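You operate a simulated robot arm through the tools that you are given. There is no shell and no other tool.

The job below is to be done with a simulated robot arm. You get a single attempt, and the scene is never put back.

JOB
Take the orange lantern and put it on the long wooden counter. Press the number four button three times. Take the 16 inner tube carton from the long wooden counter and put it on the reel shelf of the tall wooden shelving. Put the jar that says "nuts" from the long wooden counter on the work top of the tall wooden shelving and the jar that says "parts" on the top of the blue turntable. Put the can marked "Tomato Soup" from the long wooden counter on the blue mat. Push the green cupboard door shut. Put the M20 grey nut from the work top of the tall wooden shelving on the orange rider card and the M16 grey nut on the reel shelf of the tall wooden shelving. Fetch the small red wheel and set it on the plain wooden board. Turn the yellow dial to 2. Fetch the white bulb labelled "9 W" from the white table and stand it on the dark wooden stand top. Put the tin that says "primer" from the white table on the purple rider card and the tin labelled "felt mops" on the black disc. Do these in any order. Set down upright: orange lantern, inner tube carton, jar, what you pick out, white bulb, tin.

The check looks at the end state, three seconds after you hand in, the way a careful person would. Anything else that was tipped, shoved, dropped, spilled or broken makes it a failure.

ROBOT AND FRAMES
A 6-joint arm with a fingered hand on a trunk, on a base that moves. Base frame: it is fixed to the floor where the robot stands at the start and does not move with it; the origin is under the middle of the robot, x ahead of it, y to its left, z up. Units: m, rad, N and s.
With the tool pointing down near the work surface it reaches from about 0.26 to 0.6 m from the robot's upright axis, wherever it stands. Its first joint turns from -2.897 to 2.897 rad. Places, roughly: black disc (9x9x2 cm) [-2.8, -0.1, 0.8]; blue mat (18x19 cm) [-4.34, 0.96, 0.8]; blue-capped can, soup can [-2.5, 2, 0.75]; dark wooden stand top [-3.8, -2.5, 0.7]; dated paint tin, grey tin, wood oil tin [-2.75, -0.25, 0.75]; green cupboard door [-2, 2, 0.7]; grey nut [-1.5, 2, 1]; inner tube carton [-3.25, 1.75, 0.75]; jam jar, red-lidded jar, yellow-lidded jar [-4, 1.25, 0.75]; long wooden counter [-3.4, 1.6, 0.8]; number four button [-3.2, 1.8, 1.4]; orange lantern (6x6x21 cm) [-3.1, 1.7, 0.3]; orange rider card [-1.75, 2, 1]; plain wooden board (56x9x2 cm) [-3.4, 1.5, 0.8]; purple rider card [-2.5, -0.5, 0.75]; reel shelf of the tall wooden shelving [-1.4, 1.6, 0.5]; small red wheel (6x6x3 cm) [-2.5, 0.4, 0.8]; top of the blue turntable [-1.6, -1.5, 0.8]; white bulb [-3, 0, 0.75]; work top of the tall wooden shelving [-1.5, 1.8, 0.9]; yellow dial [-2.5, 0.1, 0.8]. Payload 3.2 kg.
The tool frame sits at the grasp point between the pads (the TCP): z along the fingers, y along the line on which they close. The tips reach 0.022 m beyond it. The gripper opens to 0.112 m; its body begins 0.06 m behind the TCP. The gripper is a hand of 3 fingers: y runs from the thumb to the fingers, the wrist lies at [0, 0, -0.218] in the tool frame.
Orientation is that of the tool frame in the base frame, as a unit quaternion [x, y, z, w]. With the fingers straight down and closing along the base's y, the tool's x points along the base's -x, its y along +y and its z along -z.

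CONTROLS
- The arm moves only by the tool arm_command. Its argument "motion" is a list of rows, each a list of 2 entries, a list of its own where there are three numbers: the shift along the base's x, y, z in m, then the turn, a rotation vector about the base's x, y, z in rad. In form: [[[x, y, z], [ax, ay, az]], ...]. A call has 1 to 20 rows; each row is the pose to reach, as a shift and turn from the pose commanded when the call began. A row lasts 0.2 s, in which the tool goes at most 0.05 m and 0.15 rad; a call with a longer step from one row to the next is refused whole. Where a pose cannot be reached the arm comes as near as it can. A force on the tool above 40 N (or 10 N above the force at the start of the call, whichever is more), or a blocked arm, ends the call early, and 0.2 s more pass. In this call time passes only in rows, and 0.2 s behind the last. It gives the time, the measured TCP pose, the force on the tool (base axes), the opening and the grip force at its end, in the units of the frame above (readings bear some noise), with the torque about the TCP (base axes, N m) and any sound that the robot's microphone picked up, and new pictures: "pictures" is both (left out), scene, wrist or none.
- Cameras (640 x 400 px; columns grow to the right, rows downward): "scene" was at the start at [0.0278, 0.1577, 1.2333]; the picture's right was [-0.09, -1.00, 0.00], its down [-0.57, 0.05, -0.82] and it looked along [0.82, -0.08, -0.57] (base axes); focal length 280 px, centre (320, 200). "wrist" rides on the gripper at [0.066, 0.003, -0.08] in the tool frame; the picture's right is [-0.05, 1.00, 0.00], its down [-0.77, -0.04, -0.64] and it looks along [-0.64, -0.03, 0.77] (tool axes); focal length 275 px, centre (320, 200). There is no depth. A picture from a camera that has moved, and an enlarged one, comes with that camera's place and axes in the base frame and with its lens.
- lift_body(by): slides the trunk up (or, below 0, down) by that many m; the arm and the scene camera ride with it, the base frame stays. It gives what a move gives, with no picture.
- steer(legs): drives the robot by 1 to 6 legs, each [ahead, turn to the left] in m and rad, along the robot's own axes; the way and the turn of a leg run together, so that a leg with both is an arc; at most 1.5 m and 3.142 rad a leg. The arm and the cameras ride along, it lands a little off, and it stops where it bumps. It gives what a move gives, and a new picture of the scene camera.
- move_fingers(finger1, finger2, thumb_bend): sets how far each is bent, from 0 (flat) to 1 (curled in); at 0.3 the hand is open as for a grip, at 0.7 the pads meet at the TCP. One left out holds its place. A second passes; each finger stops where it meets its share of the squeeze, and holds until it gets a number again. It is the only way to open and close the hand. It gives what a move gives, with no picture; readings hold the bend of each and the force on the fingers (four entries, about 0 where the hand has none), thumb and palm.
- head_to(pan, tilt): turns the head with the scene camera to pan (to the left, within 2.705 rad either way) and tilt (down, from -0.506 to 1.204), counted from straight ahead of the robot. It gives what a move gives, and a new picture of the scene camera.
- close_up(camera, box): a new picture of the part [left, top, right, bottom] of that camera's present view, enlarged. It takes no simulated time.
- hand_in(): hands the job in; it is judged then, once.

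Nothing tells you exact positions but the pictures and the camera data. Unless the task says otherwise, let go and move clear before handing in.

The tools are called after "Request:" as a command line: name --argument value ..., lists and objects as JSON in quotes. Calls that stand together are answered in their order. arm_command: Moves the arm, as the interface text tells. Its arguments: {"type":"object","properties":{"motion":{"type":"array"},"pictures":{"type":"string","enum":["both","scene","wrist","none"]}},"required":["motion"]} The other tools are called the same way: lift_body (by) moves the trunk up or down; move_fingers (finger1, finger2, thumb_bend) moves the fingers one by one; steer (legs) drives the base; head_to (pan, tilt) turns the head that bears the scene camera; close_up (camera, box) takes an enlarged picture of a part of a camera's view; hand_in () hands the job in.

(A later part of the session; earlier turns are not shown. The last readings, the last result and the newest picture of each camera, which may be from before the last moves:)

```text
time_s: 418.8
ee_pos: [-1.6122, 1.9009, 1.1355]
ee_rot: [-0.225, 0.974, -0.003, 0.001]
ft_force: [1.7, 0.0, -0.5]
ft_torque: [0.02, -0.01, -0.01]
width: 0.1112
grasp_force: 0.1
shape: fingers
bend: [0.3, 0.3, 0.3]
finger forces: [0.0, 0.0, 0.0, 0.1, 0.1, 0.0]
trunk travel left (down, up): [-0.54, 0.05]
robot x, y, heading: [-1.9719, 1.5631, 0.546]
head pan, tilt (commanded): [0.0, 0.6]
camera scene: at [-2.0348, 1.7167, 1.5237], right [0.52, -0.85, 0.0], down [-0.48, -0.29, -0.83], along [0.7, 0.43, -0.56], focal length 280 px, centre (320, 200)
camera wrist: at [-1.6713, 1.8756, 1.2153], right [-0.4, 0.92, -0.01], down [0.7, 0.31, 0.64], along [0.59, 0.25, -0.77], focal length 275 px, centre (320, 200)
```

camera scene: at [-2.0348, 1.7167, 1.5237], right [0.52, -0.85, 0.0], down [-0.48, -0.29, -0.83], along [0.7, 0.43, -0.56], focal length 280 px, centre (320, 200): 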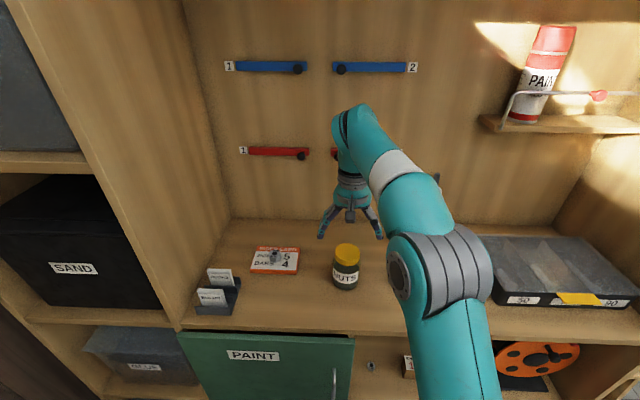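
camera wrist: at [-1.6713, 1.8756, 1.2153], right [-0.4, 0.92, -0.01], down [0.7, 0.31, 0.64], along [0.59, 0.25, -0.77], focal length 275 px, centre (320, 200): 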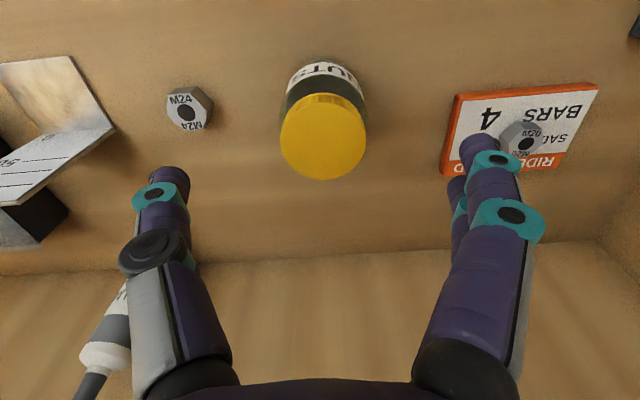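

The NUTS jar is on the work top. Next the orange lantern on the counter's lower shelf: I'll back straight along the aisle and turn to face it.

Request:
steer --legs '[[-0.9, 0], [0, 1.548]]'

Request:
head_to --pan 0.0 --tilt 0.95

```text
time_s: 427.4
ee_pos: [-3.083, 1.4465, 1.1343]
ee_rot: [0.848, -0.529, 0.001, -0.003]
ft_force: [-0.2, -0.1, 0.2]
ft_torque: [0.04, -0.01, 0.02]
width: 0.1111
grasp_force: 0.0
shape: fingers
bend: [0.3, 0.3, 0.3]
finger forces: [0.0, 0.0, 0.0, 0.1, 0.0, 0.1]
trunk travel left (down, up): [-0.54, 0.05]
robot x, y, heading: [-2.7407, 1.0843, 2.118]
head pan, tilt (commanded): [0.0, 0.6]
camera scene: at [-2.8969, 1.0222, 1.5237], right [0.85, 0.52, 0.0], down [0.3, -0.48, -0.83], along [-0.43, 0.7, -0.56], focal length 280 px, centre (320, 200)
```

scene: 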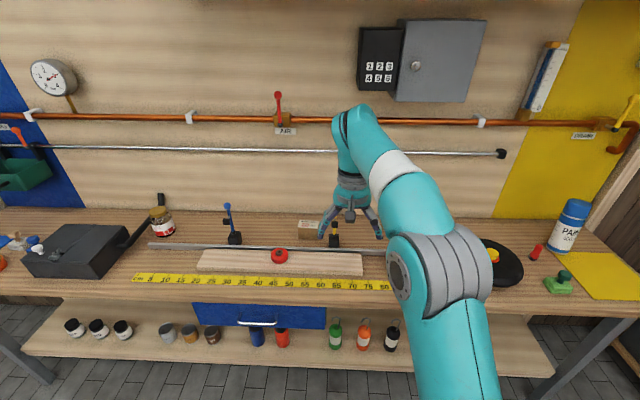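

```text
time_s: 428.2
ee_pos: [-3.0831, 1.4447, 1.1342]
ee_rot: [0.849, -0.529, 0.001, -0.004]
ft_force: [0.7, 0.1, -0.9]
ft_torque: [0.01, -0.02, 0.02]
width: 0.1113
grasp_force: 0.0
shape: fingers
bend: [0.3, 0.3, 0.3]
finger forces: [0.0, 0.0, 0.1, 0.1, 0.0, 0.0]
trunk travel left (down, up): [-0.54, 0.05]
robot x, y, heading: [-2.7396, 1.0833, 2.121]
head pan, tilt (commanded): [0.0, 0.949]
camera scene: at [-2.8886, 1.0091, 1.4954], right [0.85, 0.52, 0.0], down [0.43, -0.69, -0.58], along [-0.31, 0.5, -0.81], focal length 280 px, centre (320, 200)
```

scene: 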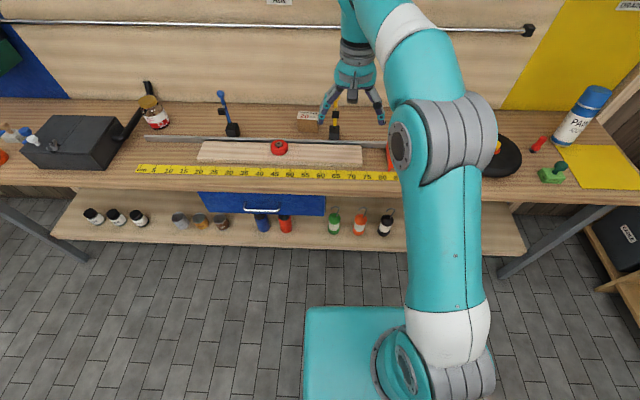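

Request:
close_up --camera "scene" --box '[310, 190, 420, 260]'

Request:
lift_body --by -0.4

Request:
head_to --pan 0.1 --tilt 0.6

Request:
close_up --camera "scene" --box '[270, 180, 480, 320]'

```text
5.71 times, centred on (365, 225) of scene
camera zoom: at [-2.8886, 1.0091, 1.4954], right [0.85, 0.52, 0.0], down [0.43, -0.69, -0.58], along [-0.31, 0.5, -0.81], focal length 1602 px, centre (63, 57)
```

zoom: 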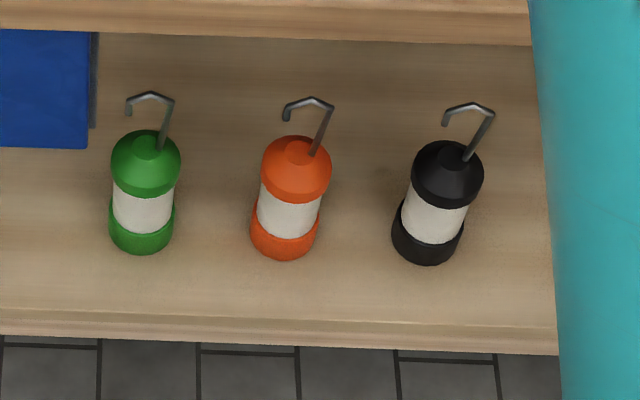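

```text
time_s: 432.0
ee_pos: [-3.0815, 1.4447, 0.734]
ee_rot: [0.849, -0.529, 0.001, -0.003]
ft_force: [-0.4, 0.1, -0.8]
ft_torque: [0.04, 0.02, -0.02]
width: 0.1114
grasp_force: 0.1
shape: fingers
bend: [0.3, 0.3, 0.3]
finger forces: [0.0, 0.0, 0.0, 0.0, 0.0, 0.1]
trunk travel left (down, up): [-0.14, 0.45]
robot x, y, heading: [-2.7395, 1.0849, 2.125]
head pan, tilt (commanded): [0.0, 0.949]
```

```text
time_s: 432.9
ee_pos: [-3.0826, 1.4454, 0.734]
ee_rot: [0.848, -0.53, 0.0, -0.004]
ft_force: [1.3, -0.7, 0.0]
ft_torque: [-0.03, -0.01, 0.05]
width: 0.1111
grasp_force: 0.1
shape: fingers
bend: [0.3, 0.3, 0.3]
finger forces: [0.0, 0.0, 0.0, 0.0, 0.1, 0.1]
trunk travel left (down, up): [-0.14, 0.45]
robot x, y, heading: [-2.7424, 1.0877, 2.122]
head pan, tilt (commanded): [0.099, 0.6]
camera scene: at [-2.904, 1.0174, 1.1237], right [0.8, 0.61, 0.0], down [0.34, -0.45, -0.82], along [-0.5, 0.66, -0.57], focal length 280 px, centre (320, 200)
```

scene: 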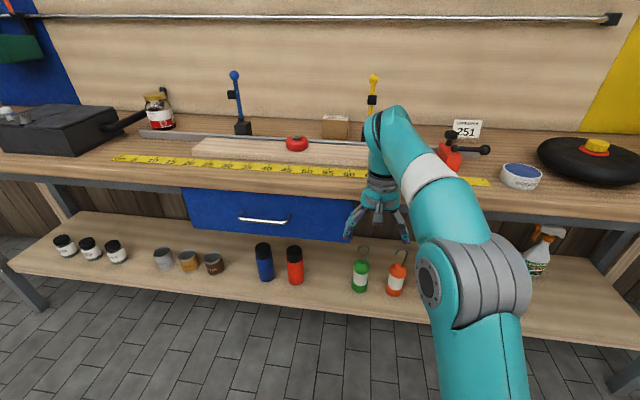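

```text
2.86 times, centred on (375, 250) of scene
camera zoom: at [-2.904, 1.0174, 1.1237], right [0.8, 0.61, 0.0], down [0.34, -0.45, -0.82], along [-0.5, 0.66, -0.57], focal length 801 px, centre (163, 57)
```

zoom: 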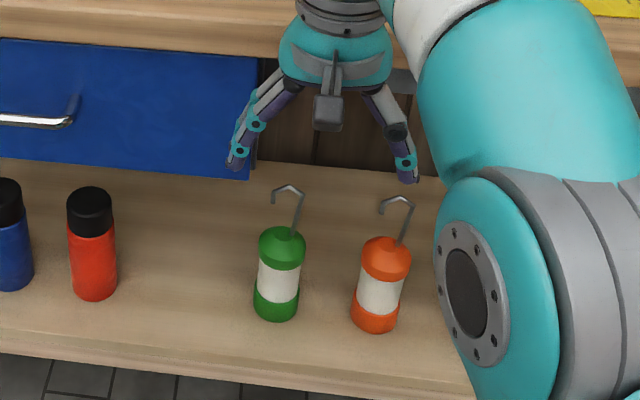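

The orange lantern's body centre is about (-3.090,1.705,0.33), neighbours 12 cm either side. I'll back off 6 cm, lower the trunk fully, and swing the hand toward horizontal in front of the lower shelf in small steps.

Request:
steer --legs '[[-0.07, -0.03]]'

Request:
lift_body --by -0.13

Request:
move_fingers --finger1 0.37 --finger2 0.37 --thumb_bend 0.37

Request:
arm_command --motion '[[[0.02, 0.0, 0], [0, 0, 0.03]], [[0.045, 0.005, -0.01], [0, 0, 0.06]]]' --pictures "none"

```text
time_s: 433.9
ee_pos: [-3.0352, 1.3959, 0.7349]
ee_rot: [0.84, -0.543, 0.001, -0.003]
ft_force: [-0.3, 0.3, -0.3]
ft_torque: [0.0, 0.03, 0.01]
width: 0.111
grasp_force: 0.0
shape: fingers
bend: [0.3, 0.3, 0.3]
finger forces: [0.0, 0.1, 0.1, 0.1, 0.0, 0.0]
trunk travel left (down, up): [-0.14, 0.45]
robot x, y, heading: [-2.7027, 1.0202, 2.088]
head pan, tilt (commanded): [0.099, 0.6]
camera scene: at [-2.8703, 0.9623, 1.1237], right [0.81, 0.58, 0.0], down [0.33, -0.46, -0.83], along [-0.48, 0.67, -0.56], focal length 280 px, centre (320, 200)
```

scene: 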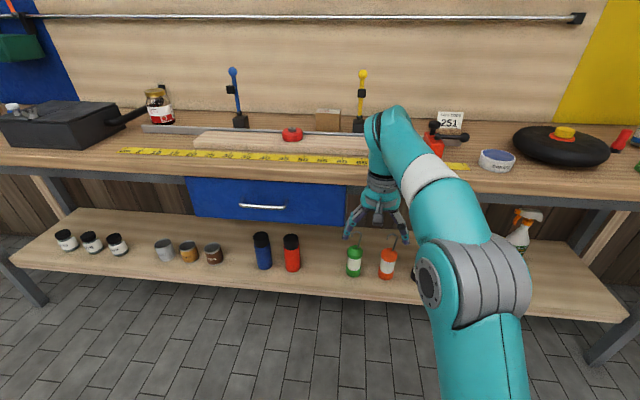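

```text
time_s: 435.4
ee_pos: [-3.0349, 1.3948, 0.6056]
ee_rot: [0.84, -0.543, 0.002, -0.004]
ft_force: [0.3, 0.4, 0.3]
ft_torque: [0.0, 0.01, 0.01]
width: 0.1113
grasp_force: 0.0
shape: fingers
bend: [0.3, 0.3, 0.3]
finger forces: [0.0, 0.0, 0.0, 0.0, 0.0, 0.0]
trunk travel left (down, up): [-0.01, 0.58]
robot x, y, heading: [-2.7073, 1.0242, 2.091]
head pan, tilt (commanded): [0.099, 0.6]
```

```text
time_s: 436.4
ee_pos: [-3.0347, 1.3952, 0.6045]
ee_rot: [0.84, -0.543, 0.001, -0.003]
ft_force: [0.7, -1.0, 0.1]
ft_torque: [-0.01, 0.02, 0.0]
width: 0.0927
grasp_force: 0.1
shape: fingers
bend: [0.37, 0.37, 0.37]
finger forces: [0.0, 0.0, 0.0, 0.0, 0.1, 0.1]
trunk travel left (down, up): [-0.01, 0.58]
robot x, y, heading: [-2.7035, 1.0274, 2.092]
head pan, tilt (commanded): [0.099, 0.6]
```

```text
time_s: 437.1
ee_pos: [-2.9898, 1.399, 0.5935]
ee_rot: [0.856, -0.517, 0.001, -0.003]
ft_force: [0.9, 0.6, 0.5]
ft_torque: [0.01, -0.02, 0.0]
width: 0.0928
grasp_force: 0.0
shape: fingers
bend: [0.37, 0.37, 0.37]
finger forces: [0.0, 0.0, 0.0, 0.0, 0.0, 0.1]
trunk travel left (down, up): [-0.01, 0.58]
robot x, y, heading: [-2.7066, 1.0245, 2.094]
head pan, tilt (commanded): [0.099, 0.6]
```

Request:
arm_command --motion '[[[0.0013, 0.0143, -0.029], [0.119, 0.0688, 0.01]], [[0.0026, 0.0286, -0.058], [0.238, 0.1375, 0.02]], [[0.004, 0.0428, -0.087], [0.357, 0.206, 0.03]], [[0.0053, 0.0571, -0.116], [0.476, 0.275, 0.04]]]' --pictures "both"

```text
time_s: 438.1
ee_pos: [-2.9842, 1.4566, 0.477]
ee_rot: [0.832, -0.482, -0.237, -0.134]
ft_force: [0.7, -1.0, -0.2]
ft_torque: [0.02, 0.01, -0.02]
width: 0.0929
grasp_force: 0.0
shape: fingers
bend: [0.37, 0.37, 0.37]
finger forces: [0.0, 0.0, 0.0, 0.1, 0.1, 0.1]
trunk travel left (down, up): [-0.01, 0.58]
robot x, y, heading: [-2.7077, 1.0275, 2.092]
head pan, tilt (commanded): [0.099, 0.6]
camera scene: at [-2.8702, 0.9621, 0.9938], right [0.81, 0.58, 0.0], down [0.33, -0.46, -0.83], along [-0.48, 0.67, -0.56], focal length 280 px, centre (320, 200)
camera wrist: at [-2.9355, 1.3695, 0.5112], right [-0.89, -0.46, 0.03], down [-0.13, 0.3, 0.95], along [-0.45, 0.83, -0.32], focal length 275 px, centre (320, 200)
```

scene: 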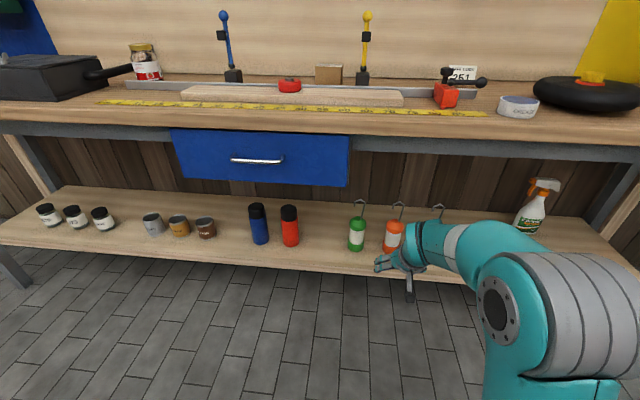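
wrist: 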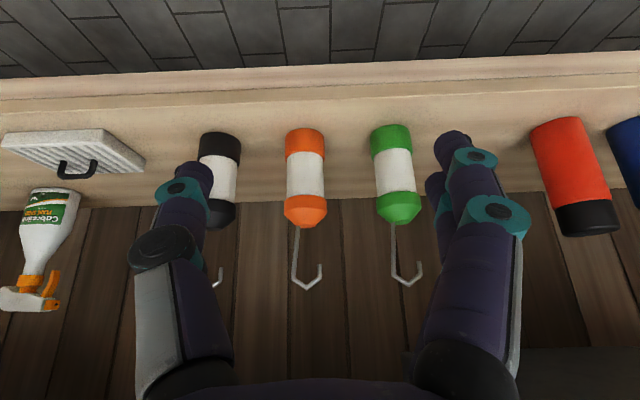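

Request:
arm_command --motion '[[[0.0007, 0.0138, -0.029], [0.119, 0.0688, 0]], [[0.0014, 0.0276, -0.058], [0.238, 0.1375, 0]], [[0.002, 0.0415, -0.088], [0.357, 0.206, 0]], [[0.0027, 0.0553, -0.117], [0.476, 0.275, 0]]]' --pictures "both"

```text
time_s: 439.1
ee_pos: [-2.9798, 1.5117, 0.3604]
ee_rot: [0.737, -0.427, -0.454, -0.261]
ft_force: [0.7, 0.3, 0.5]
ft_torque: [0.03, 0.01, -0.02]
width: 0.0925
grasp_force: 0.0
shape: fingers
bend: [0.37, 0.37, 0.37]
finger forces: [0.0, 0.0, 0.0, 0.0, 0.0, 0.0]
out of reach, approached as far as the arm can: row 1
trunk travel left (down, up): [-0.01, 0.58]
robot x, y, heading: [-2.7048, 1.0271, 2.093]
head pan, tilt (commanded): [0.099, 0.6]
camera scene: at [-2.8701, 0.9621, 0.9938], right [0.81, 0.58, 0.0], down [0.33, -0.46, -0.83], along [-0.48, 0.67, -0.56], focal length 280 px, centre (320, 200)
camera wrist: at [-2.9299, 1.4226, 0.3376], right [-0.87, -0.48, 0.04], down [0.14, -0.17, 0.98], along [-0.46, 0.86, 0.22], focal length 275 px, centre (320, 200)
```

scene: 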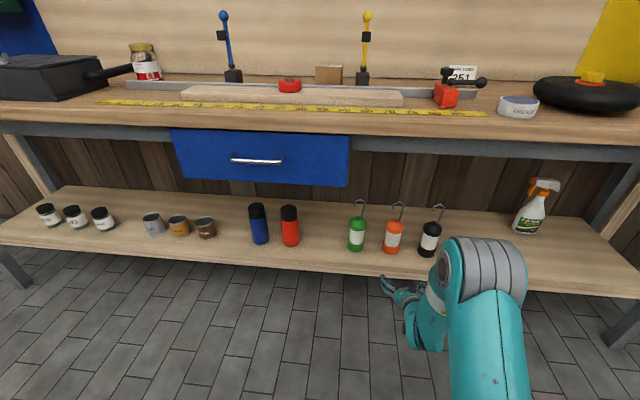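
wrist: 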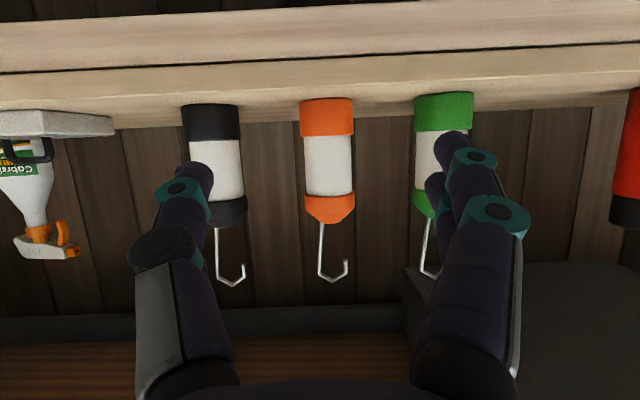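

The orange lantern is centred between the fingers and its neighbours are clear. Moving in horizontally.

Request:
arm_command --motion '[[[-0.021, 0.0364, 0.001], [0, 0, 0]], [[-0.042, 0.0727, 0.002], [0, 0, 0]], [[-0.063, 0.109, 0.002], [0, 0, 0]]]' --pictures "wrist"

```text
time_s: 439.9
ee_pos: [-3.0464, 1.6214, 0.3614]
ee_rot: [0.738, -0.425, -0.455, -0.26]
ft_force: [-0.1, -0.5, -0.5]
ft_torque: [-0.04, -0.02, 0.02]
width: 0.0928
grasp_force: 0.1
shape: fingers
bend: [0.37, 0.37, 0.37]
finger forces: [0.0, 0.1, 0.1, 0.1, 0.0, 0.0]
trunk travel left (down, up): [-0.01, 0.58]
robot x, y, heading: [-2.7058, 1.0216, 2.096]
head pan, tilt (commanded): [0.099, 0.6]
camera wrist: at [-2.9957, 1.5314, 0.3393], right [-0.87, -0.48, 0.04], down [0.14, -0.17, 0.97], along [-0.46, 0.86, 0.22], focal length 275 px, centre (320, 200)
```

wrist: 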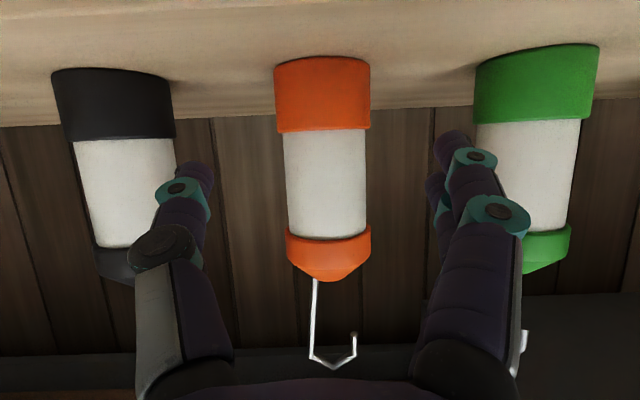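

Request:
arm_command --motion '[[[-0.0145, 0.025, 0.001], [0, 0, 0]], [[-0.029, 0.0502, 0.001], [0, 0, 0]]]' --pictures "wrist"

```text
time_s: 440.4
ee_pos: [-3.0753, 1.6717, 0.3638]
ee_rot: [0.739, -0.425, -0.454, -0.259]
ft_force: [-0.4, -0.1, 0.0]
ft_torque: [-0.01, 0.02, 0.02]
width: 0.0927
grasp_force: 0.0
shape: fingers
bend: [0.37, 0.37, 0.37]
finger forces: [0.0, 0.0, 0.0, 0.0, 0.0, 0.0]
trunk travel left (down, up): [-0.01, 0.58]
robot x, y, heading: [-2.7044, 1.028, 2.093]
head pan, tilt (commanded): [0.099, 0.6]
camera wrist: at [-3.0248, 1.5824, 0.3414], right [-0.87, -0.48, 0.04], down [0.14, -0.17, 0.98], along [-0.46, 0.86, 0.22], focal length 275 px, centre (320, 200)
```

wrist: 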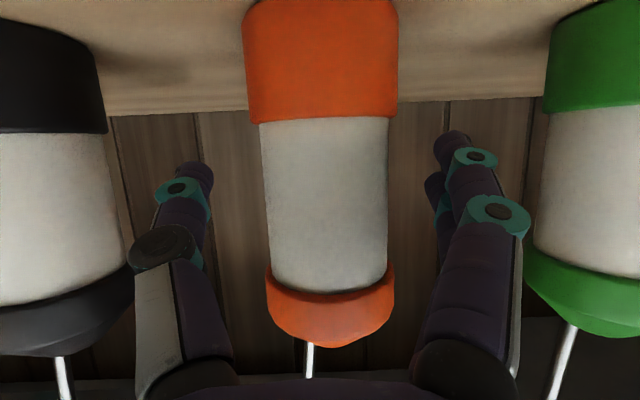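

The lantern is centred in the grip. Closing on its middle.

Request:
move_fingers --finger1 0.62 --finger2 0.62 --thumb_bend 0.62

Request:
arm_command --motion '[[[0, 0, 0.01], [0, 0, 0]], [[0, 0, 0.025], [0, 0, 0]]]' --pictures "wrist"

```text
time_s: 441.4
ee_pos: [-3.0753, 1.6707, 0.3648]
ee_rot: [0.739, -0.425, -0.454, -0.259]
ft_force: [-1.2, -0.4, 0.0]
ft_torque: [-0.04, 0.02, 0.01]
width: 0.0486
grasp_force: 10.9
shape: fingers
bend: [0.52, 0.54, 0.57]
finger forces: [6.1, 5.1, 0.0, 0.0, 10.2, 0.0]
trunk travel left (down, up): [-0.01, 0.58]
robot x, y, heading: [-2.7031, 1.026, 2.091]
head pan, tilt (commanded): [0.099, 0.6]
```

```text
time_s: 442.1
ee_pos: [-3.0755, 1.6739, 0.3886]
ee_rot: [0.739, -0.425, -0.453, -0.259]
ft_force: [0.4, -0.3, -2.9]
ft_torque: [-0.05, -0.03, 0.01]
width: 0.0487
grasp_force: 11.1
shape: fingers
bend: [0.52, 0.54, 0.57]
finger forces: [5.8, 5.0, 0.0, 0.0, 10.1, 0.0]
trunk travel left (down, up): [-0.01, 0.58]
robot x, y, heading: [-2.7045, 1.0249, 2.09]
head pan, tilt (commanded): [0.099, 0.6]
camera wrist: at [-3.0247, 1.5833, 0.3662], right [-0.87, -0.48, 0.04], down [0.14, -0.17, 0.98], along [-0.46, 0.86, 0.22], focal length 275 px, centre (320, 200)
```

wrist: 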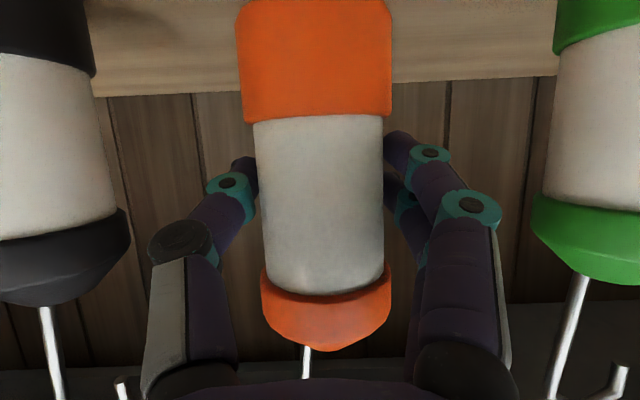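

Lantern is off the shelf. I'll squeeze a touch more and draw it straight out.

Request:
move_fingers --finger1 0.68 --finger2 0.68 --thumb_bend 0.68

Request:
arm_command --motion '[[[0.02, -0.0346, 0], [0, 0, 0]], [[0.04, -0.0693, 0], [0, 0, 0]], [[0.06, -0.104, 0], [0, 0, 0]], [[0.08, -0.1386, 0], [0, 0, 0]]]' --pictures "both"

```text
time_s: 443.1
ee_pos: [-3.0748, 1.6726, 0.3884]
ee_rot: [0.739, -0.425, -0.454, -0.259]
ft_force: [0.6, -0.4, -3.1]
ft_torque: [0.0, -0.02, 0.01]
width: 0.0479
grasp_force: 16.1
shape: fingers
bend: [0.51, 0.53, 0.6]
finger forces: [8.5, 7.7, 0.0, 0.0, 15.5, 0.0]
trunk travel left (down, up): [-0.01, 0.58]
robot x, y, heading: [-2.7064, 1.0252, 2.092]
head pan, tilt (commanded): [0.099, 0.6]
```

```text
time_s: 444.1
ee_pos: [-2.9957, 1.5328, 0.3877]
ee_rot: [0.738, -0.426, -0.454, -0.26]
ft_force: [0.4, 0.2, -3.8]
ft_torque: [-0.01, -0.04, 0.0]
width: 0.0475
grasp_force: 15.9
shape: fingers
bend: [0.51, 0.53, 0.6]
finger forces: [8.5, 7.6, 0.0, 0.0, 15.5, 0.0]
trunk travel left (down, up): [-0.01, 0.58]
robot x, y, heading: [-2.7023, 1.0252, 2.089]
head pan, tilt (commanded): [0.099, 0.6]
camera scene: at [-2.8704, 0.9625, 0.9937], right [0.81, 0.58, 0.0], down [0.33, -0.46, -0.82], along [-0.48, 0.67, -0.57], focal length 280 px, centre (320, 200)
camera wrist: at [-2.9454, 1.4437, 0.3667], right [-0.87, -0.48, 0.04], down [0.14, -0.17, 0.98], along [-0.46, 0.86, 0.22], focal length 275 px, centre (320, 200)
```

scene: 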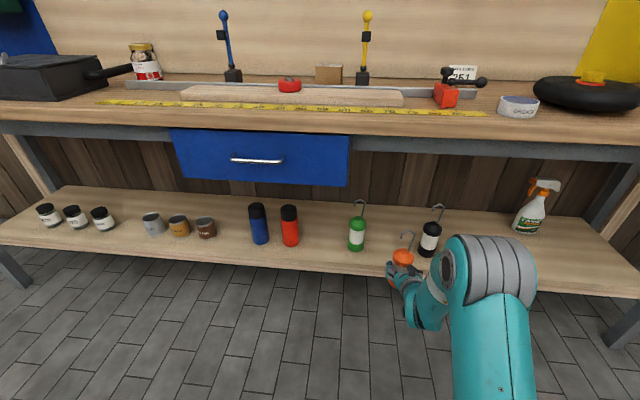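
wrist: 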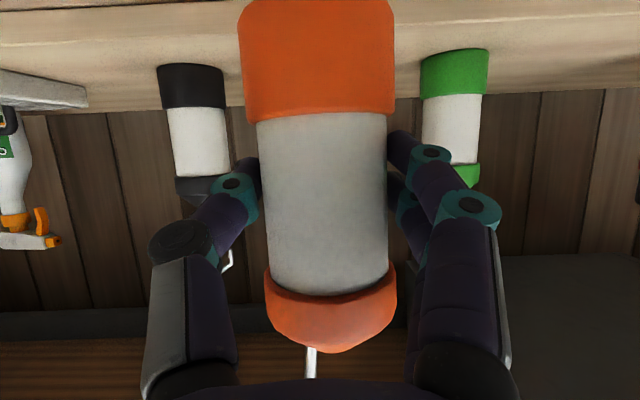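

The lantern is clear of its neighbours. I'll turn away from the counter, raise the trunk, and carry it to the free spot where the NUTS jar stood.

Request:
steer --legs '[[0, 1.571]]'

Request:
lift_body --by 0.4

Request:
lift_body --by 0.17

Request:
steer --legs '[[0.71, 0], [0, -1.571]]'

```text
time_s: 448.3
ee_pos: [-3.2064, 0.722, 0.3887]
ee_rot: [0.821, 0.231, -0.503, 0.143]
ft_force: [0.1, 0.8, -3.1]
ft_torque: [0.02, -0.04, -0.01]
width: 0.0475
grasp_force: 16.1
shape: fingers
bend: [0.51, 0.54, 0.6]
finger forces: [8.5, 7.4, 0.0, 0.1, 15.3, 0.0]
trunk travel left (down, up): [-0.01, 0.58]
robot x, y, heading: [-2.7028, 1.0238, -2.595]
head pan, tilt (commanded): [0.099, 0.6]
camera scene: at [-2.6383, 0.8609, 0.9937], right [-0.6, 0.8, 0.0], down [0.45, 0.34, -0.82], along [-0.66, -0.5, -0.57], focal length 280 px, centre (320, 200)
```

scene: 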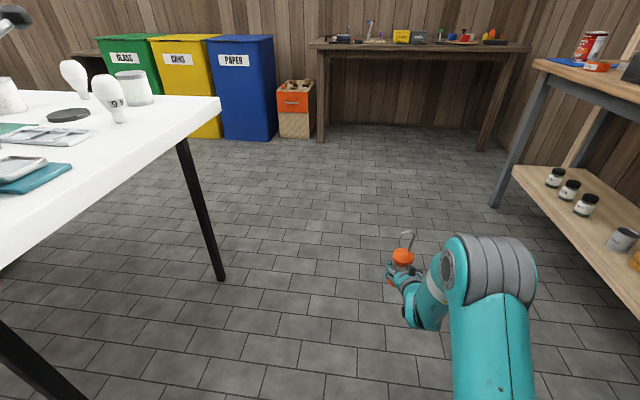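

```text
time_s: 452.2
ee_pos: [-3.2059, 0.7195, 0.7898]
ee_rot: [0.82, 0.232, -0.503, 0.143]
ft_force: [0.6, 0.4, -2.6]
ft_torque: [0.02, -0.03, 0.02]
width: 0.0479
grasp_force: 15.7
shape: fingers
bend: [0.51, 0.54, 0.6]
finger forces: [8.6, 7.5, 0.1, 0.0, 15.4, 0.2]
trunk travel left (down, up): [-0.41, 0.18]
robot x, y, heading: [-2.7076, 1.0231, -2.595]
head pan, tilt (commanded): [0.099, 0.6]
```

```text
time_s: 454.1
ee_pos: [-3.2056, 0.7215, 0.9592]
ee_rot: [0.821, 0.231, -0.502, 0.143]
ft_force: [0.3, -0.2, -3.4]
ft_torque: [0.04, -0.04, -0.01]
width: 0.0475
grasp_force: 16.2
shape: fingers
bend: [0.51, 0.54, 0.6]
finger forces: [8.5, 7.6, 0.1, 0.1, 15.4, 0.0]
trunk travel left (down, up): [-0.58, 0.01]
robot x, y, heading: [-2.7048, 1.0278, -2.596]
head pan, tilt (commanded): [0.099, 0.6]
```

```text
time_s: 461.9
ee_pos: [-3.6152, 1.1542, 0.9588]
ee_rot: [0.742, -0.42, -0.455, -0.256]
ft_force: [0.0, 1.4, -3.2]
ft_torque: [-0.01, -0.04, -0.01]
width: 0.0477
grasp_force: 15.7
shape: fingers
bend: [0.51, 0.54, 0.6]
finger forces: [8.4, 7.4, 0.0, 0.0, 15.3, 0.0]
trunk travel left (down, up): [-0.58, 0.01]
robot x, y, heading: [-3.3152, 0.652, 2.109]
head pan, tilt (commanded): [0.099, 0.6]
camera scene: at [-3.4806, 0.5863, 1.5637], right [0.8, 0.59, 0.0], down [0.34, -0.45, -0.82], along [-0.49, 0.66, -0.57], focal length 280 px, centre (320, 200)
```

scene: 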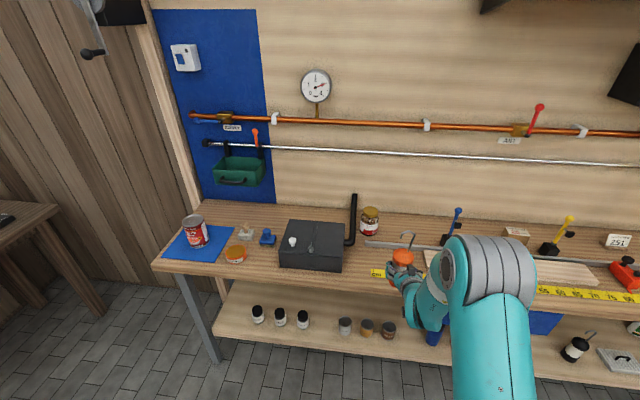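

I'm in front of the free spot (A≈2.55). I'll drive forward 15 cm and lower with the trunk.

Request:
steer --legs '[[0.155, 0]]'

Request:
lift_body --by -0.06

Request:
close_up --camera "wrist" --box '[0, 0, 640, 400]'

Request:
close_up --camera "scene" --box '[300, 180, 520, 320]'

```text
time_s: 463.2
ee_pos: [-3.6964, 1.2889, 0.9597]
ee_rot: [0.742, -0.419, -0.456, -0.255]
ft_force: [-0.6, 1.0, -3.6]
ft_torque: [-0.04, -0.04, 0.0]
width: 0.0479
grasp_force: 15.4
shape: fingers
bend: [0.51, 0.54, 0.6]
finger forces: [8.5, 7.4, 0.1, 0.0, 15.4, 0.0]
trunk travel left (down, up): [-0.58, 0.01]
robot x, y, heading: [-3.3969, 0.7831, 2.112]
head pan, tilt (commanded): [0.099, 0.6]
camera scene: at [-3.5609, 0.7204, 1.5637], right [0.8, 0.6, 0.0], down [0.34, -0.45, -0.82], along [-0.49, 0.66, -0.57], focal length 280 px, centre (320, 200)
```

scene: 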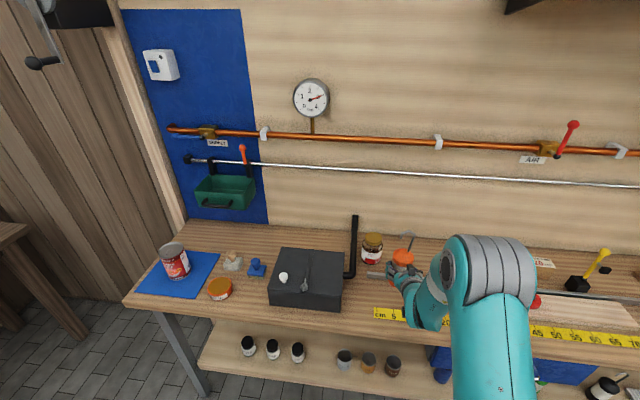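

```text
time_s: 464.2
ee_pos: [-3.6958, 1.2861, 0.8996]
ee_rot: [0.742, -0.418, -0.457, -0.255]
ft_force: [0.0, -1.0, -3.0]
ft_torque: [-0.04, -0.02, 0.03]
width: 0.0476
grasp_force: 15.0
shape: fingers
bend: [0.51, 0.54, 0.6]
finger forces: [8.4, 7.4, 0.0, 0.0, 15.3, 0.0]
trunk travel left (down, up): [-0.52, 0.07]
robot x, y, heading: [-3.3986, 0.7874, 2.104]
head pan, tilt (commanded): [0.099, 0.6]
```

```text
1.00 times, centred on (320, 200) of wrist (not enlarged: the box is as wide or as high as the picture)
camera zoom: at [-3.6446, 1.1995, 0.8768], right [-0.86, -0.5, 0.04], down [0.15, -0.17, 0.98], along [-0.48, 0.85, 0.22], focal length 275 px, centre (320, 200)
```

zoom: 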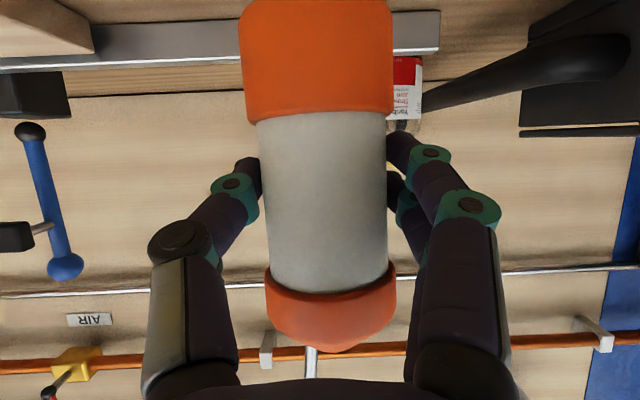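

```text
2.86 times, centred on (410, 250) of scene
camera zoom: at [-3.5601, 0.7193, 1.5037], right [0.8, 0.6, 0.0], down [0.34, -0.45, -0.82], along [-0.49, 0.66, -0.57], focal length 801 px, centre (63, 57)
```

zoom: 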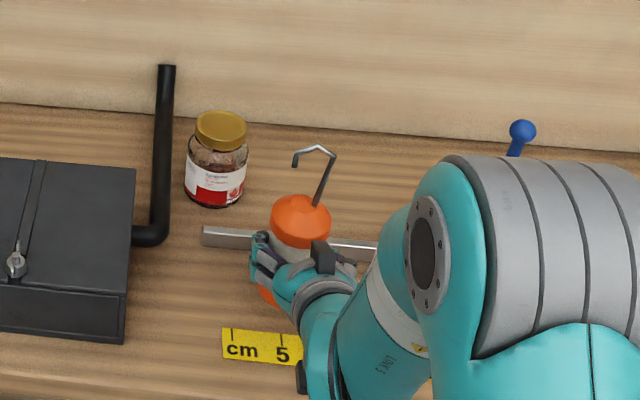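

The lantern should sit between the tape and the rail; I'll nudge it 1.5 cm back and lower the rest of the way.

Request:
arm_command --motion '[[[-0.0075, 0.013, 0], [0, 0, 0]]]' --pictures "none"

Request:
lift_body --by -0.018

Request:
lift_body --by -0.006

```text
time_s: 464.6
ee_pos: [-3.7052, 1.3009, 0.8986]
ee_rot: [0.742, -0.419, -0.456, -0.256]
ft_force: [0.4, 0.2, -3.5]
ft_torque: [-0.04, -0.01, 0.01]
width: 0.0476
grasp_force: 15.4
shape: fingers
bend: [0.51, 0.54, 0.6]
finger forces: [8.3, 7.4, 0.0, 0.0, 15.3, 0.0]
trunk travel left (down, up): [-0.52, 0.07]
robot x, y, heading: [-3.3937, 0.7825, 2.111]
head pan, tilt (commanded): [0.099, 0.6]
```

```text
time_s: 465.3
ee_pos: [-3.7048, 1.3003, 0.8809]
ee_rot: [0.742, -0.419, -0.456, -0.256]
ft_force: [-0.1, -0.7, -3.8]
ft_torque: [-0.07, 0.0, 0.01]
width: 0.0478
grasp_force: 15.5
shape: fingers
bend: [0.51, 0.54, 0.6]
finger forces: [8.4, 7.4, 0.1, 0.0, 15.3, 0.1]
trunk travel left (down, up): [-0.502, 0.088]
robot x, y, heading: [-3.4004, 0.7855, 2.109]
head pan, tilt (commanded): [0.099, 0.6]
```

```text
time_s: 465.9
ee_pos: [-3.7042, 1.3012, 0.8756]
ee_rot: [0.742, -0.419, -0.456, -0.256]
ft_force: [-0.3, 0.2, -3.7]
ft_torque: [-0.01, -0.03, 0.02]
width: 0.0475
grasp_force: 15.8
shape: fingers
bend: [0.51, 0.54, 0.6]
finger forces: [8.5, 7.5, 0.1, 0.0, 15.4, 0.0]
trunk travel left (down, up): [-0.496, 0.094]
robot x, y, heading: [-3.3999, 0.7838, 2.107]
head pan, tilt (commanded): [0.099, 0.6]
```

Request:
lift_body --by -0.004

Request:
lift_body --by -0.003

```text
time_s: 466.4
ee_pos: [-3.7046, 1.3008, 0.8724]
ee_rot: [0.742, -0.419, -0.457, -0.256]
ft_force: [0.3, -0.5, -3.8]
ft_torque: [-0.01, 0.01, -0.01]
width: 0.0476
grasp_force: 14.8
shape: fingers
bend: [0.51, 0.54, 0.6]
finger forces: [8.4, 7.4, 0.0, 0.0, 15.3, 0.1]
trunk travel left (down, up): [-0.492, 0.098]
robot x, y, heading: [-3.3984, 0.7856, 2.107]
head pan, tilt (commanded): [0.099, 0.6]
```

```text
time_s: 466.9
ee_pos: [-3.7043, 1.3009, 0.8677]
ee_rot: [0.742, -0.42, -0.456, -0.256]
ft_force: [0.0, 0.6, -2.9]
ft_torque: [-0.03, -0.04, 0.04]
width: 0.0477
grasp_force: 15.9
shape: fingers
bend: [0.51, 0.54, 0.6]
finger forces: [8.4, 7.4, 0.1, 0.1, 15.3, 0.0]
trunk travel left (down, up): [-0.489, 0.101]
robot x, y, heading: [-3.3975, 0.785, 2.108]
head pan, tilt (commanded): [0.099, 0.6]
```

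Request:
lift_body --by -0.004

Request:
close_up --camera "wrist" --box '[160, 0, 480, 200]'

```text
time_s: 467.4
ee_pos: [-3.7031, 1.3004, 0.8642]
ee_rot: [0.742, -0.419, -0.457, -0.256]
ft_force: [-0.7, 0.9, 0.3]
ft_torque: [-0.03, -0.01, 0.01]
width: 0.0475
grasp_force: 15.7
shape: fingers
bend: [0.51, 0.54, 0.6]
finger forces: [8.4, 7.7, 0.0, 0.0, 15.6, 0.0]
trunk travel left (down, up): [-0.485, 0.105]
robot x, y, heading: [-3.3987, 0.7845, 2.109]
head pan, tilt (commanded): [0.099, 0.6]
```

```text
2.00 times, centred on (320, 100) of wrist
camera zoom: at [-3.6522, 1.2128, 0.8419], right [-0.86, -0.5, 0.04], down [0.15, -0.17, 0.97], along [-0.48, 0.85, 0.22], focal length 551 px, centre (320, 400)
```

zoom: 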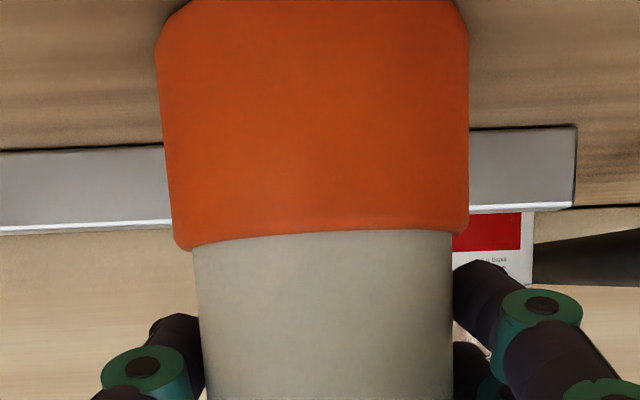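

The lantern's weight is now on the counter. Releasing and withdrawing straight back.

Request:
lift_body --by -0.002

Request:
move_fingers --finger1 0.35 --finger2 0.35 --thumb_bend 0.35

Request:
steer --legs '[[-0.16, 0]]'

Request:
close_up --camera "wrist" --box '[0, 0, 640, 400]'

```text
time_s: 467.9
ee_pos: [-3.703, 1.302, 0.8636]
ee_rot: [0.741, -0.418, -0.457, -0.257]
ft_force: [-1.0, 4.4, 7.1]
ft_torque: [0.03, 0.2, -0.06]
width: 0.0478
grasp_force: 16.6
shape: fingers
bend: [0.51, 0.54, 0.6]
finger forces: [8.3, 7.7, 0.1, 0.1, 16.2, 0.0]
trunk travel left (down, up): [-0.483, 0.107]
robot x, y, heading: [-3.3937, 0.7799, 2.11]
head pan, tilt (commanded): [0.099, 0.6]
```

```text
time_s: 468.9
ee_pos: [-3.7051, 1.3018, 0.8625]
ee_rot: [0.742, -0.419, -0.457, -0.256]
ft_force: [-1.0, 0.6, -0.9]
ft_torque: [-0.04, 0.01, 0.0]
width: 0.0971
grasp_force: 0.0
shape: fingers
bend: [0.35, 0.35, 0.35]
finger forces: [0.0, 0.0, 0.0, 0.0, 0.0, 0.0]
trunk travel left (down, up): [-0.483, 0.107]
robot x, y, heading: [-3.3894, 0.7827, 2.107]
head pan, tilt (commanded): [0.099, 0.6]
```

```text
time_s: 470.4
ee_pos: [-3.6226, 1.1626, 0.8619]
ee_rot: [0.743, -0.417, -0.457, -0.255]
ft_force: [-0.1, 0.3, 0.3]
ft_torque: [0.02, 0.0, -0.03]
width: 0.0972
grasp_force: 0.0
shape: fingers
bend: [0.35, 0.35, 0.35]
finger forces: [0.0, 0.0, 0.1, 0.0, 0.0, 0.0]
trunk travel left (down, up): [-0.483, 0.107]
robot x, y, heading: [-3.3149, 0.6465, 2.106]
head pan, tilt (commanded): [0.099, 0.6]
camera scene: at [-3.4775, 0.5813, 1.4668], right [0.8, 0.6, 0.0], down [0.34, -0.45, -0.83], along [-0.49, 0.66, -0.56], focal length 280 px, centre (320, 200)
```

scene: 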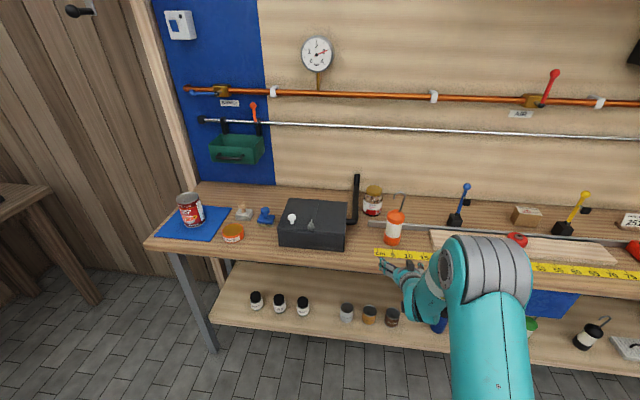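

```text
1.00 times, centred on (320, 200) of wrist (not enlarged: the box is as wide or as high as the picture)
camera zoom: at [-3.5704, 1.0749, 0.8399], right [-0.86, -0.5, 0.04], down [0.15, -0.17, 0.97], along [-0.48, 0.85, 0.22], focal length 275 px, centre (320, 200)
```

zoom: 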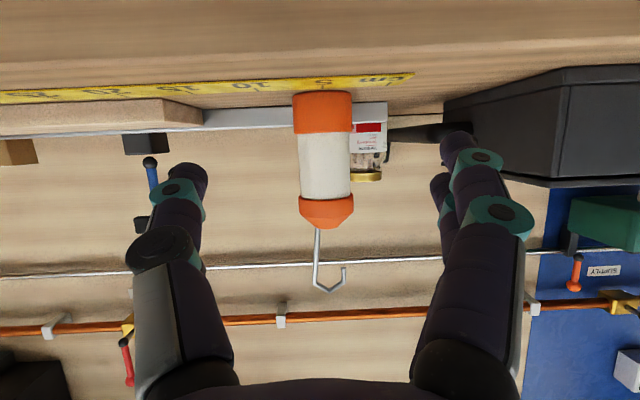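

The orange lantern stands upright on the counter. Now the white table: I'll raise the hand and drive around to the table's back side.

Request:
lift_body --by 0.1

Request:
close_up --camera "scene" --box '[480, 280, 640, 400]'

Request:
steer --legs '[[0, 1.559], [0.6, 0], [0, 1.571]]'

```text
time_s: 471.7
ee_pos: [-3.6232, 1.1638, 0.9626]
ee_rot: [0.743, -0.419, -0.456, -0.256]
ft_force: [1.1, 0.3, 0.0]
ft_torque: [-0.02, 0.0, -0.01]
width: 0.0974
grasp_force: 0.0
shape: fingers
bend: [0.35, 0.35, 0.35]
finger forces: [0.0, 0.1, 0.0, 0.1, 0.0, 0.0]
trunk travel left (down, up): [-0.583, 0.007]
robot x, y, heading: [-3.3111, 0.6491, 2.111]
head pan, tilt (commanded): [0.099, 0.6]
```

```text
3.33 times, centred on (560, 340) of scene
camera zoom: at [-3.4779, 0.5818, 1.5667], right [0.8, 0.6, 0.0], down [0.34, -0.45, -0.83], along [-0.49, 0.66, -0.56], focal length 935 px, centre (-480, -267)
```

zoom: 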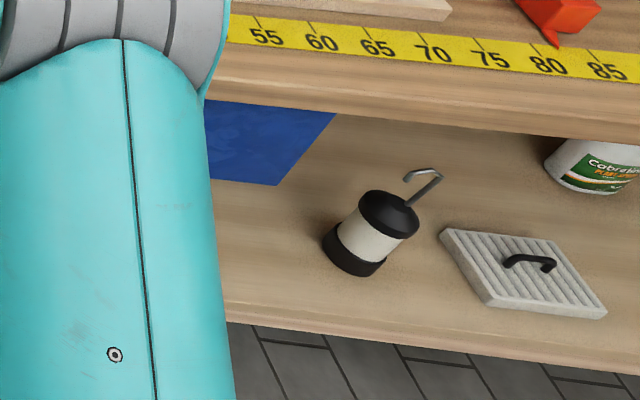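

```text
time_s: 482.7
ee_pos: [-3.5313, -0.1811, 0.9628]
ee_rot: [0.424, 0.739, -0.259, 0.455]
ft_force: [1.2, 0.3, -0.3]
ft_torque: [-0.02, 0.0, 0.01]
width: 0.0974
grasp_force: 0.0
shape: fingers
bend: [0.35, 0.35, 0.35]
finger forces: [0.1, 0.1, 0.1, 0.0, 0.0, 0.0]
trunk travel left (down, up): [-0.583, 0.007]
robot x, y, heading: [-3.8342, 0.3376, -1.04]
head pan, tilt (commanded): [0.099, 0.6]
camera scene: at [-3.6673, 0.4019, 1.5667], right [-0.81, -0.59, 0.0], down [-0.33, 0.46, -0.83], along [0.48, -0.67, -0.56], focal length 280 px, centre (320, 200)
```

scene: 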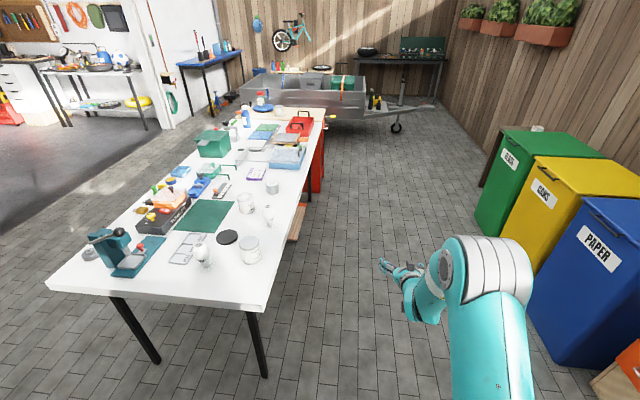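

The room behind the table is clear. I'll straighten the hand to vertical, then drive down behind the table and face it.

Request:
arm_command --motion '[[[-0.006, 0.011, 0.01], [0.119, 0.0688, 0]], [[-0.0125, 0.0217, 0.02], [0.238, 0.1375, 0]], [[-0.019, 0.0325, 0.03], [0.357, 0.206, 0]], [[-0.025, 0.0433, 0.04], [0.476, 0.275, 0]], [[-0.031, 0.054, 0.05], [0.595, 0.344, 0]], [[-0.0375, 0.065, 0.06], [0.714, 0.4125, 0]], [[-0.044, 0.076, 0.07], [0.833, 0.481, 0]], [[-0.05, 0.0866, 0.08], [0.9526, 0.55, 0]]]' --pictures "none"

Request:
steer --legs '[[1.0, 0], [0, 1.571]]'

Request:
head_to --pan 0.0 --tilt 0.7

```text
time_s: 484.5
ee_pos: [-3.5804, -0.0977, 1.0418]
ee_rot: [0.499, 0.866, 0.003, 0.002]
ft_force: [0.4, 0.0, -0.1]
ft_torque: [-0.01, -0.02, 0.01]
width: 0.0973
grasp_force: 0.2
shape: fingers
bend: [0.35, 0.35, 0.35]
finger forces: [0.0, 0.1, 0.0, 0.1, 0.1, 0.1]
out of reach, approached as far as the arm can: row 3
trunk travel left (down, up): [-0.583, 0.007]
robot x, y, heading: [-3.8338, 0.3375, -1.043]
head pan, tilt (commanded): [0.099, 0.6]
```

```text
time_s: 493.4
ee_pos: [-2.8925, -0.2765, 1.0417]
ee_rot: [-0.248, 0.969, 0.005, 0.0]
ft_force: [0.0, -0.7, -0.3]
ft_torque: [0.01, 0.02, -0.01]
width: 0.0973
grasp_force: 0.1
shape: fingers
bend: [0.35, 0.35, 0.35]
finger forces: [0.0, 0.0, 0.1, 0.0, 0.1, 0.0]
trunk travel left (down, up): [-0.583, 0.007]
robot x, y, heading: [-3.3324, -0.5178, 0.508]
head pan, tilt (commanded): [0.099, 0.6]
camera scene: at [-3.3931, -0.3506, 1.5667], right [0.57, -0.82, 0.0], down [-0.46, -0.32, -0.83], along [0.68, 0.47, -0.56], focal length 280 px, centre (320, 200)
```

scene: 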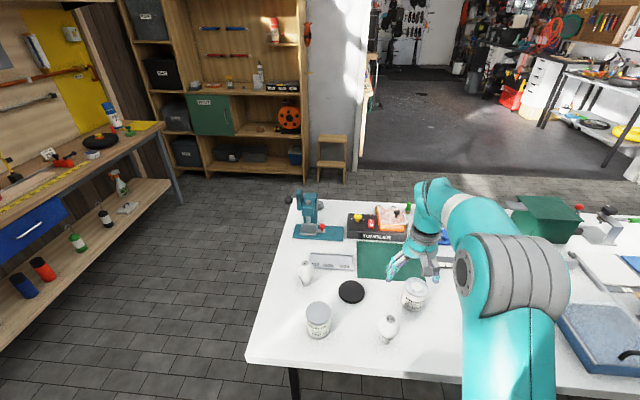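

```text
time_s: 494.1
ee_pos: [-2.892, -0.2772, 1.0413]
ee_rot: [-0.248, 0.969, 0.004, 0.0]
ft_force: [-0.4, 0.0, 0.6]
ft_torque: [-0.01, 0.02, -0.02]
width: 0.0973
grasp_force: 0.1
shape: fingers
bend: [0.35, 0.35, 0.35]
finger forces: [0.0, 0.0, 0.0, 0.0, 0.0, 0.0]
trunk travel left (down, up): [-0.583, 0.007]
robot x, y, heading: [-3.3284, -0.5203, 0.507]
head pan, tilt (commanded): [0.0, 0.7]
camera scene: at [-3.3914, -0.3598, 1.5581], right [0.48, -0.88, 0.0], down [-0.56, -0.31, -0.77], along [0.67, 0.37, -0.64], focal length 280 px, centre (320, 200)
```

scene: 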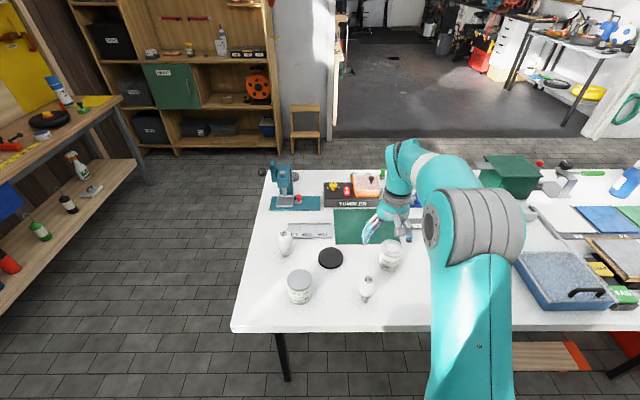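

Request:
close_up --camera "scene" --box '[250, 220, 430, 320]'

Request:
close_up --camera "wrist" --box '[0, 0, 640, 400]'

```text
3.56 times, centred on (340, 270) of scene
camera zoom: at [-3.3914, -0.3598, 1.5581], right [0.48, -0.88, 0.0], down [-0.56, -0.31, -0.77], along [0.67, 0.37, -0.64], focal length 997 px, centre (249, -49)
```

zoom: 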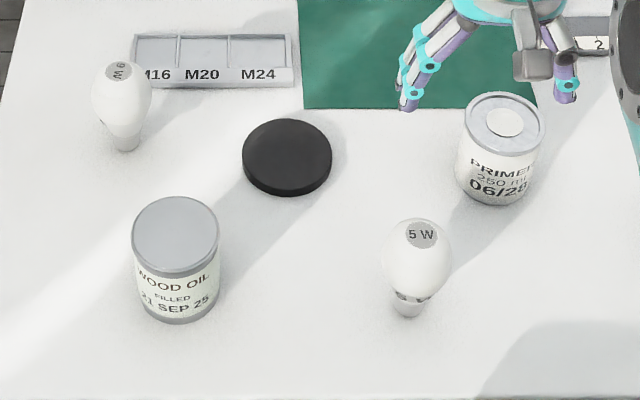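

```text
1.00 times, centred on (320, 200) of wrist (not enlarged: the box is as wide or as high as the picture)
camera zoom: at [-2.95, -0.3056, 1.1223], right [-0.44, 0.9, 0.01], down [0.69, 0.33, 0.64], along [0.57, 0.29, -0.77], focal length 275 px, centre (320, 200)
```

zoom: 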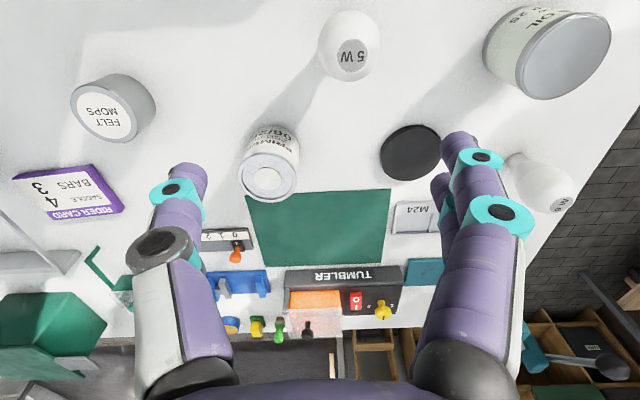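

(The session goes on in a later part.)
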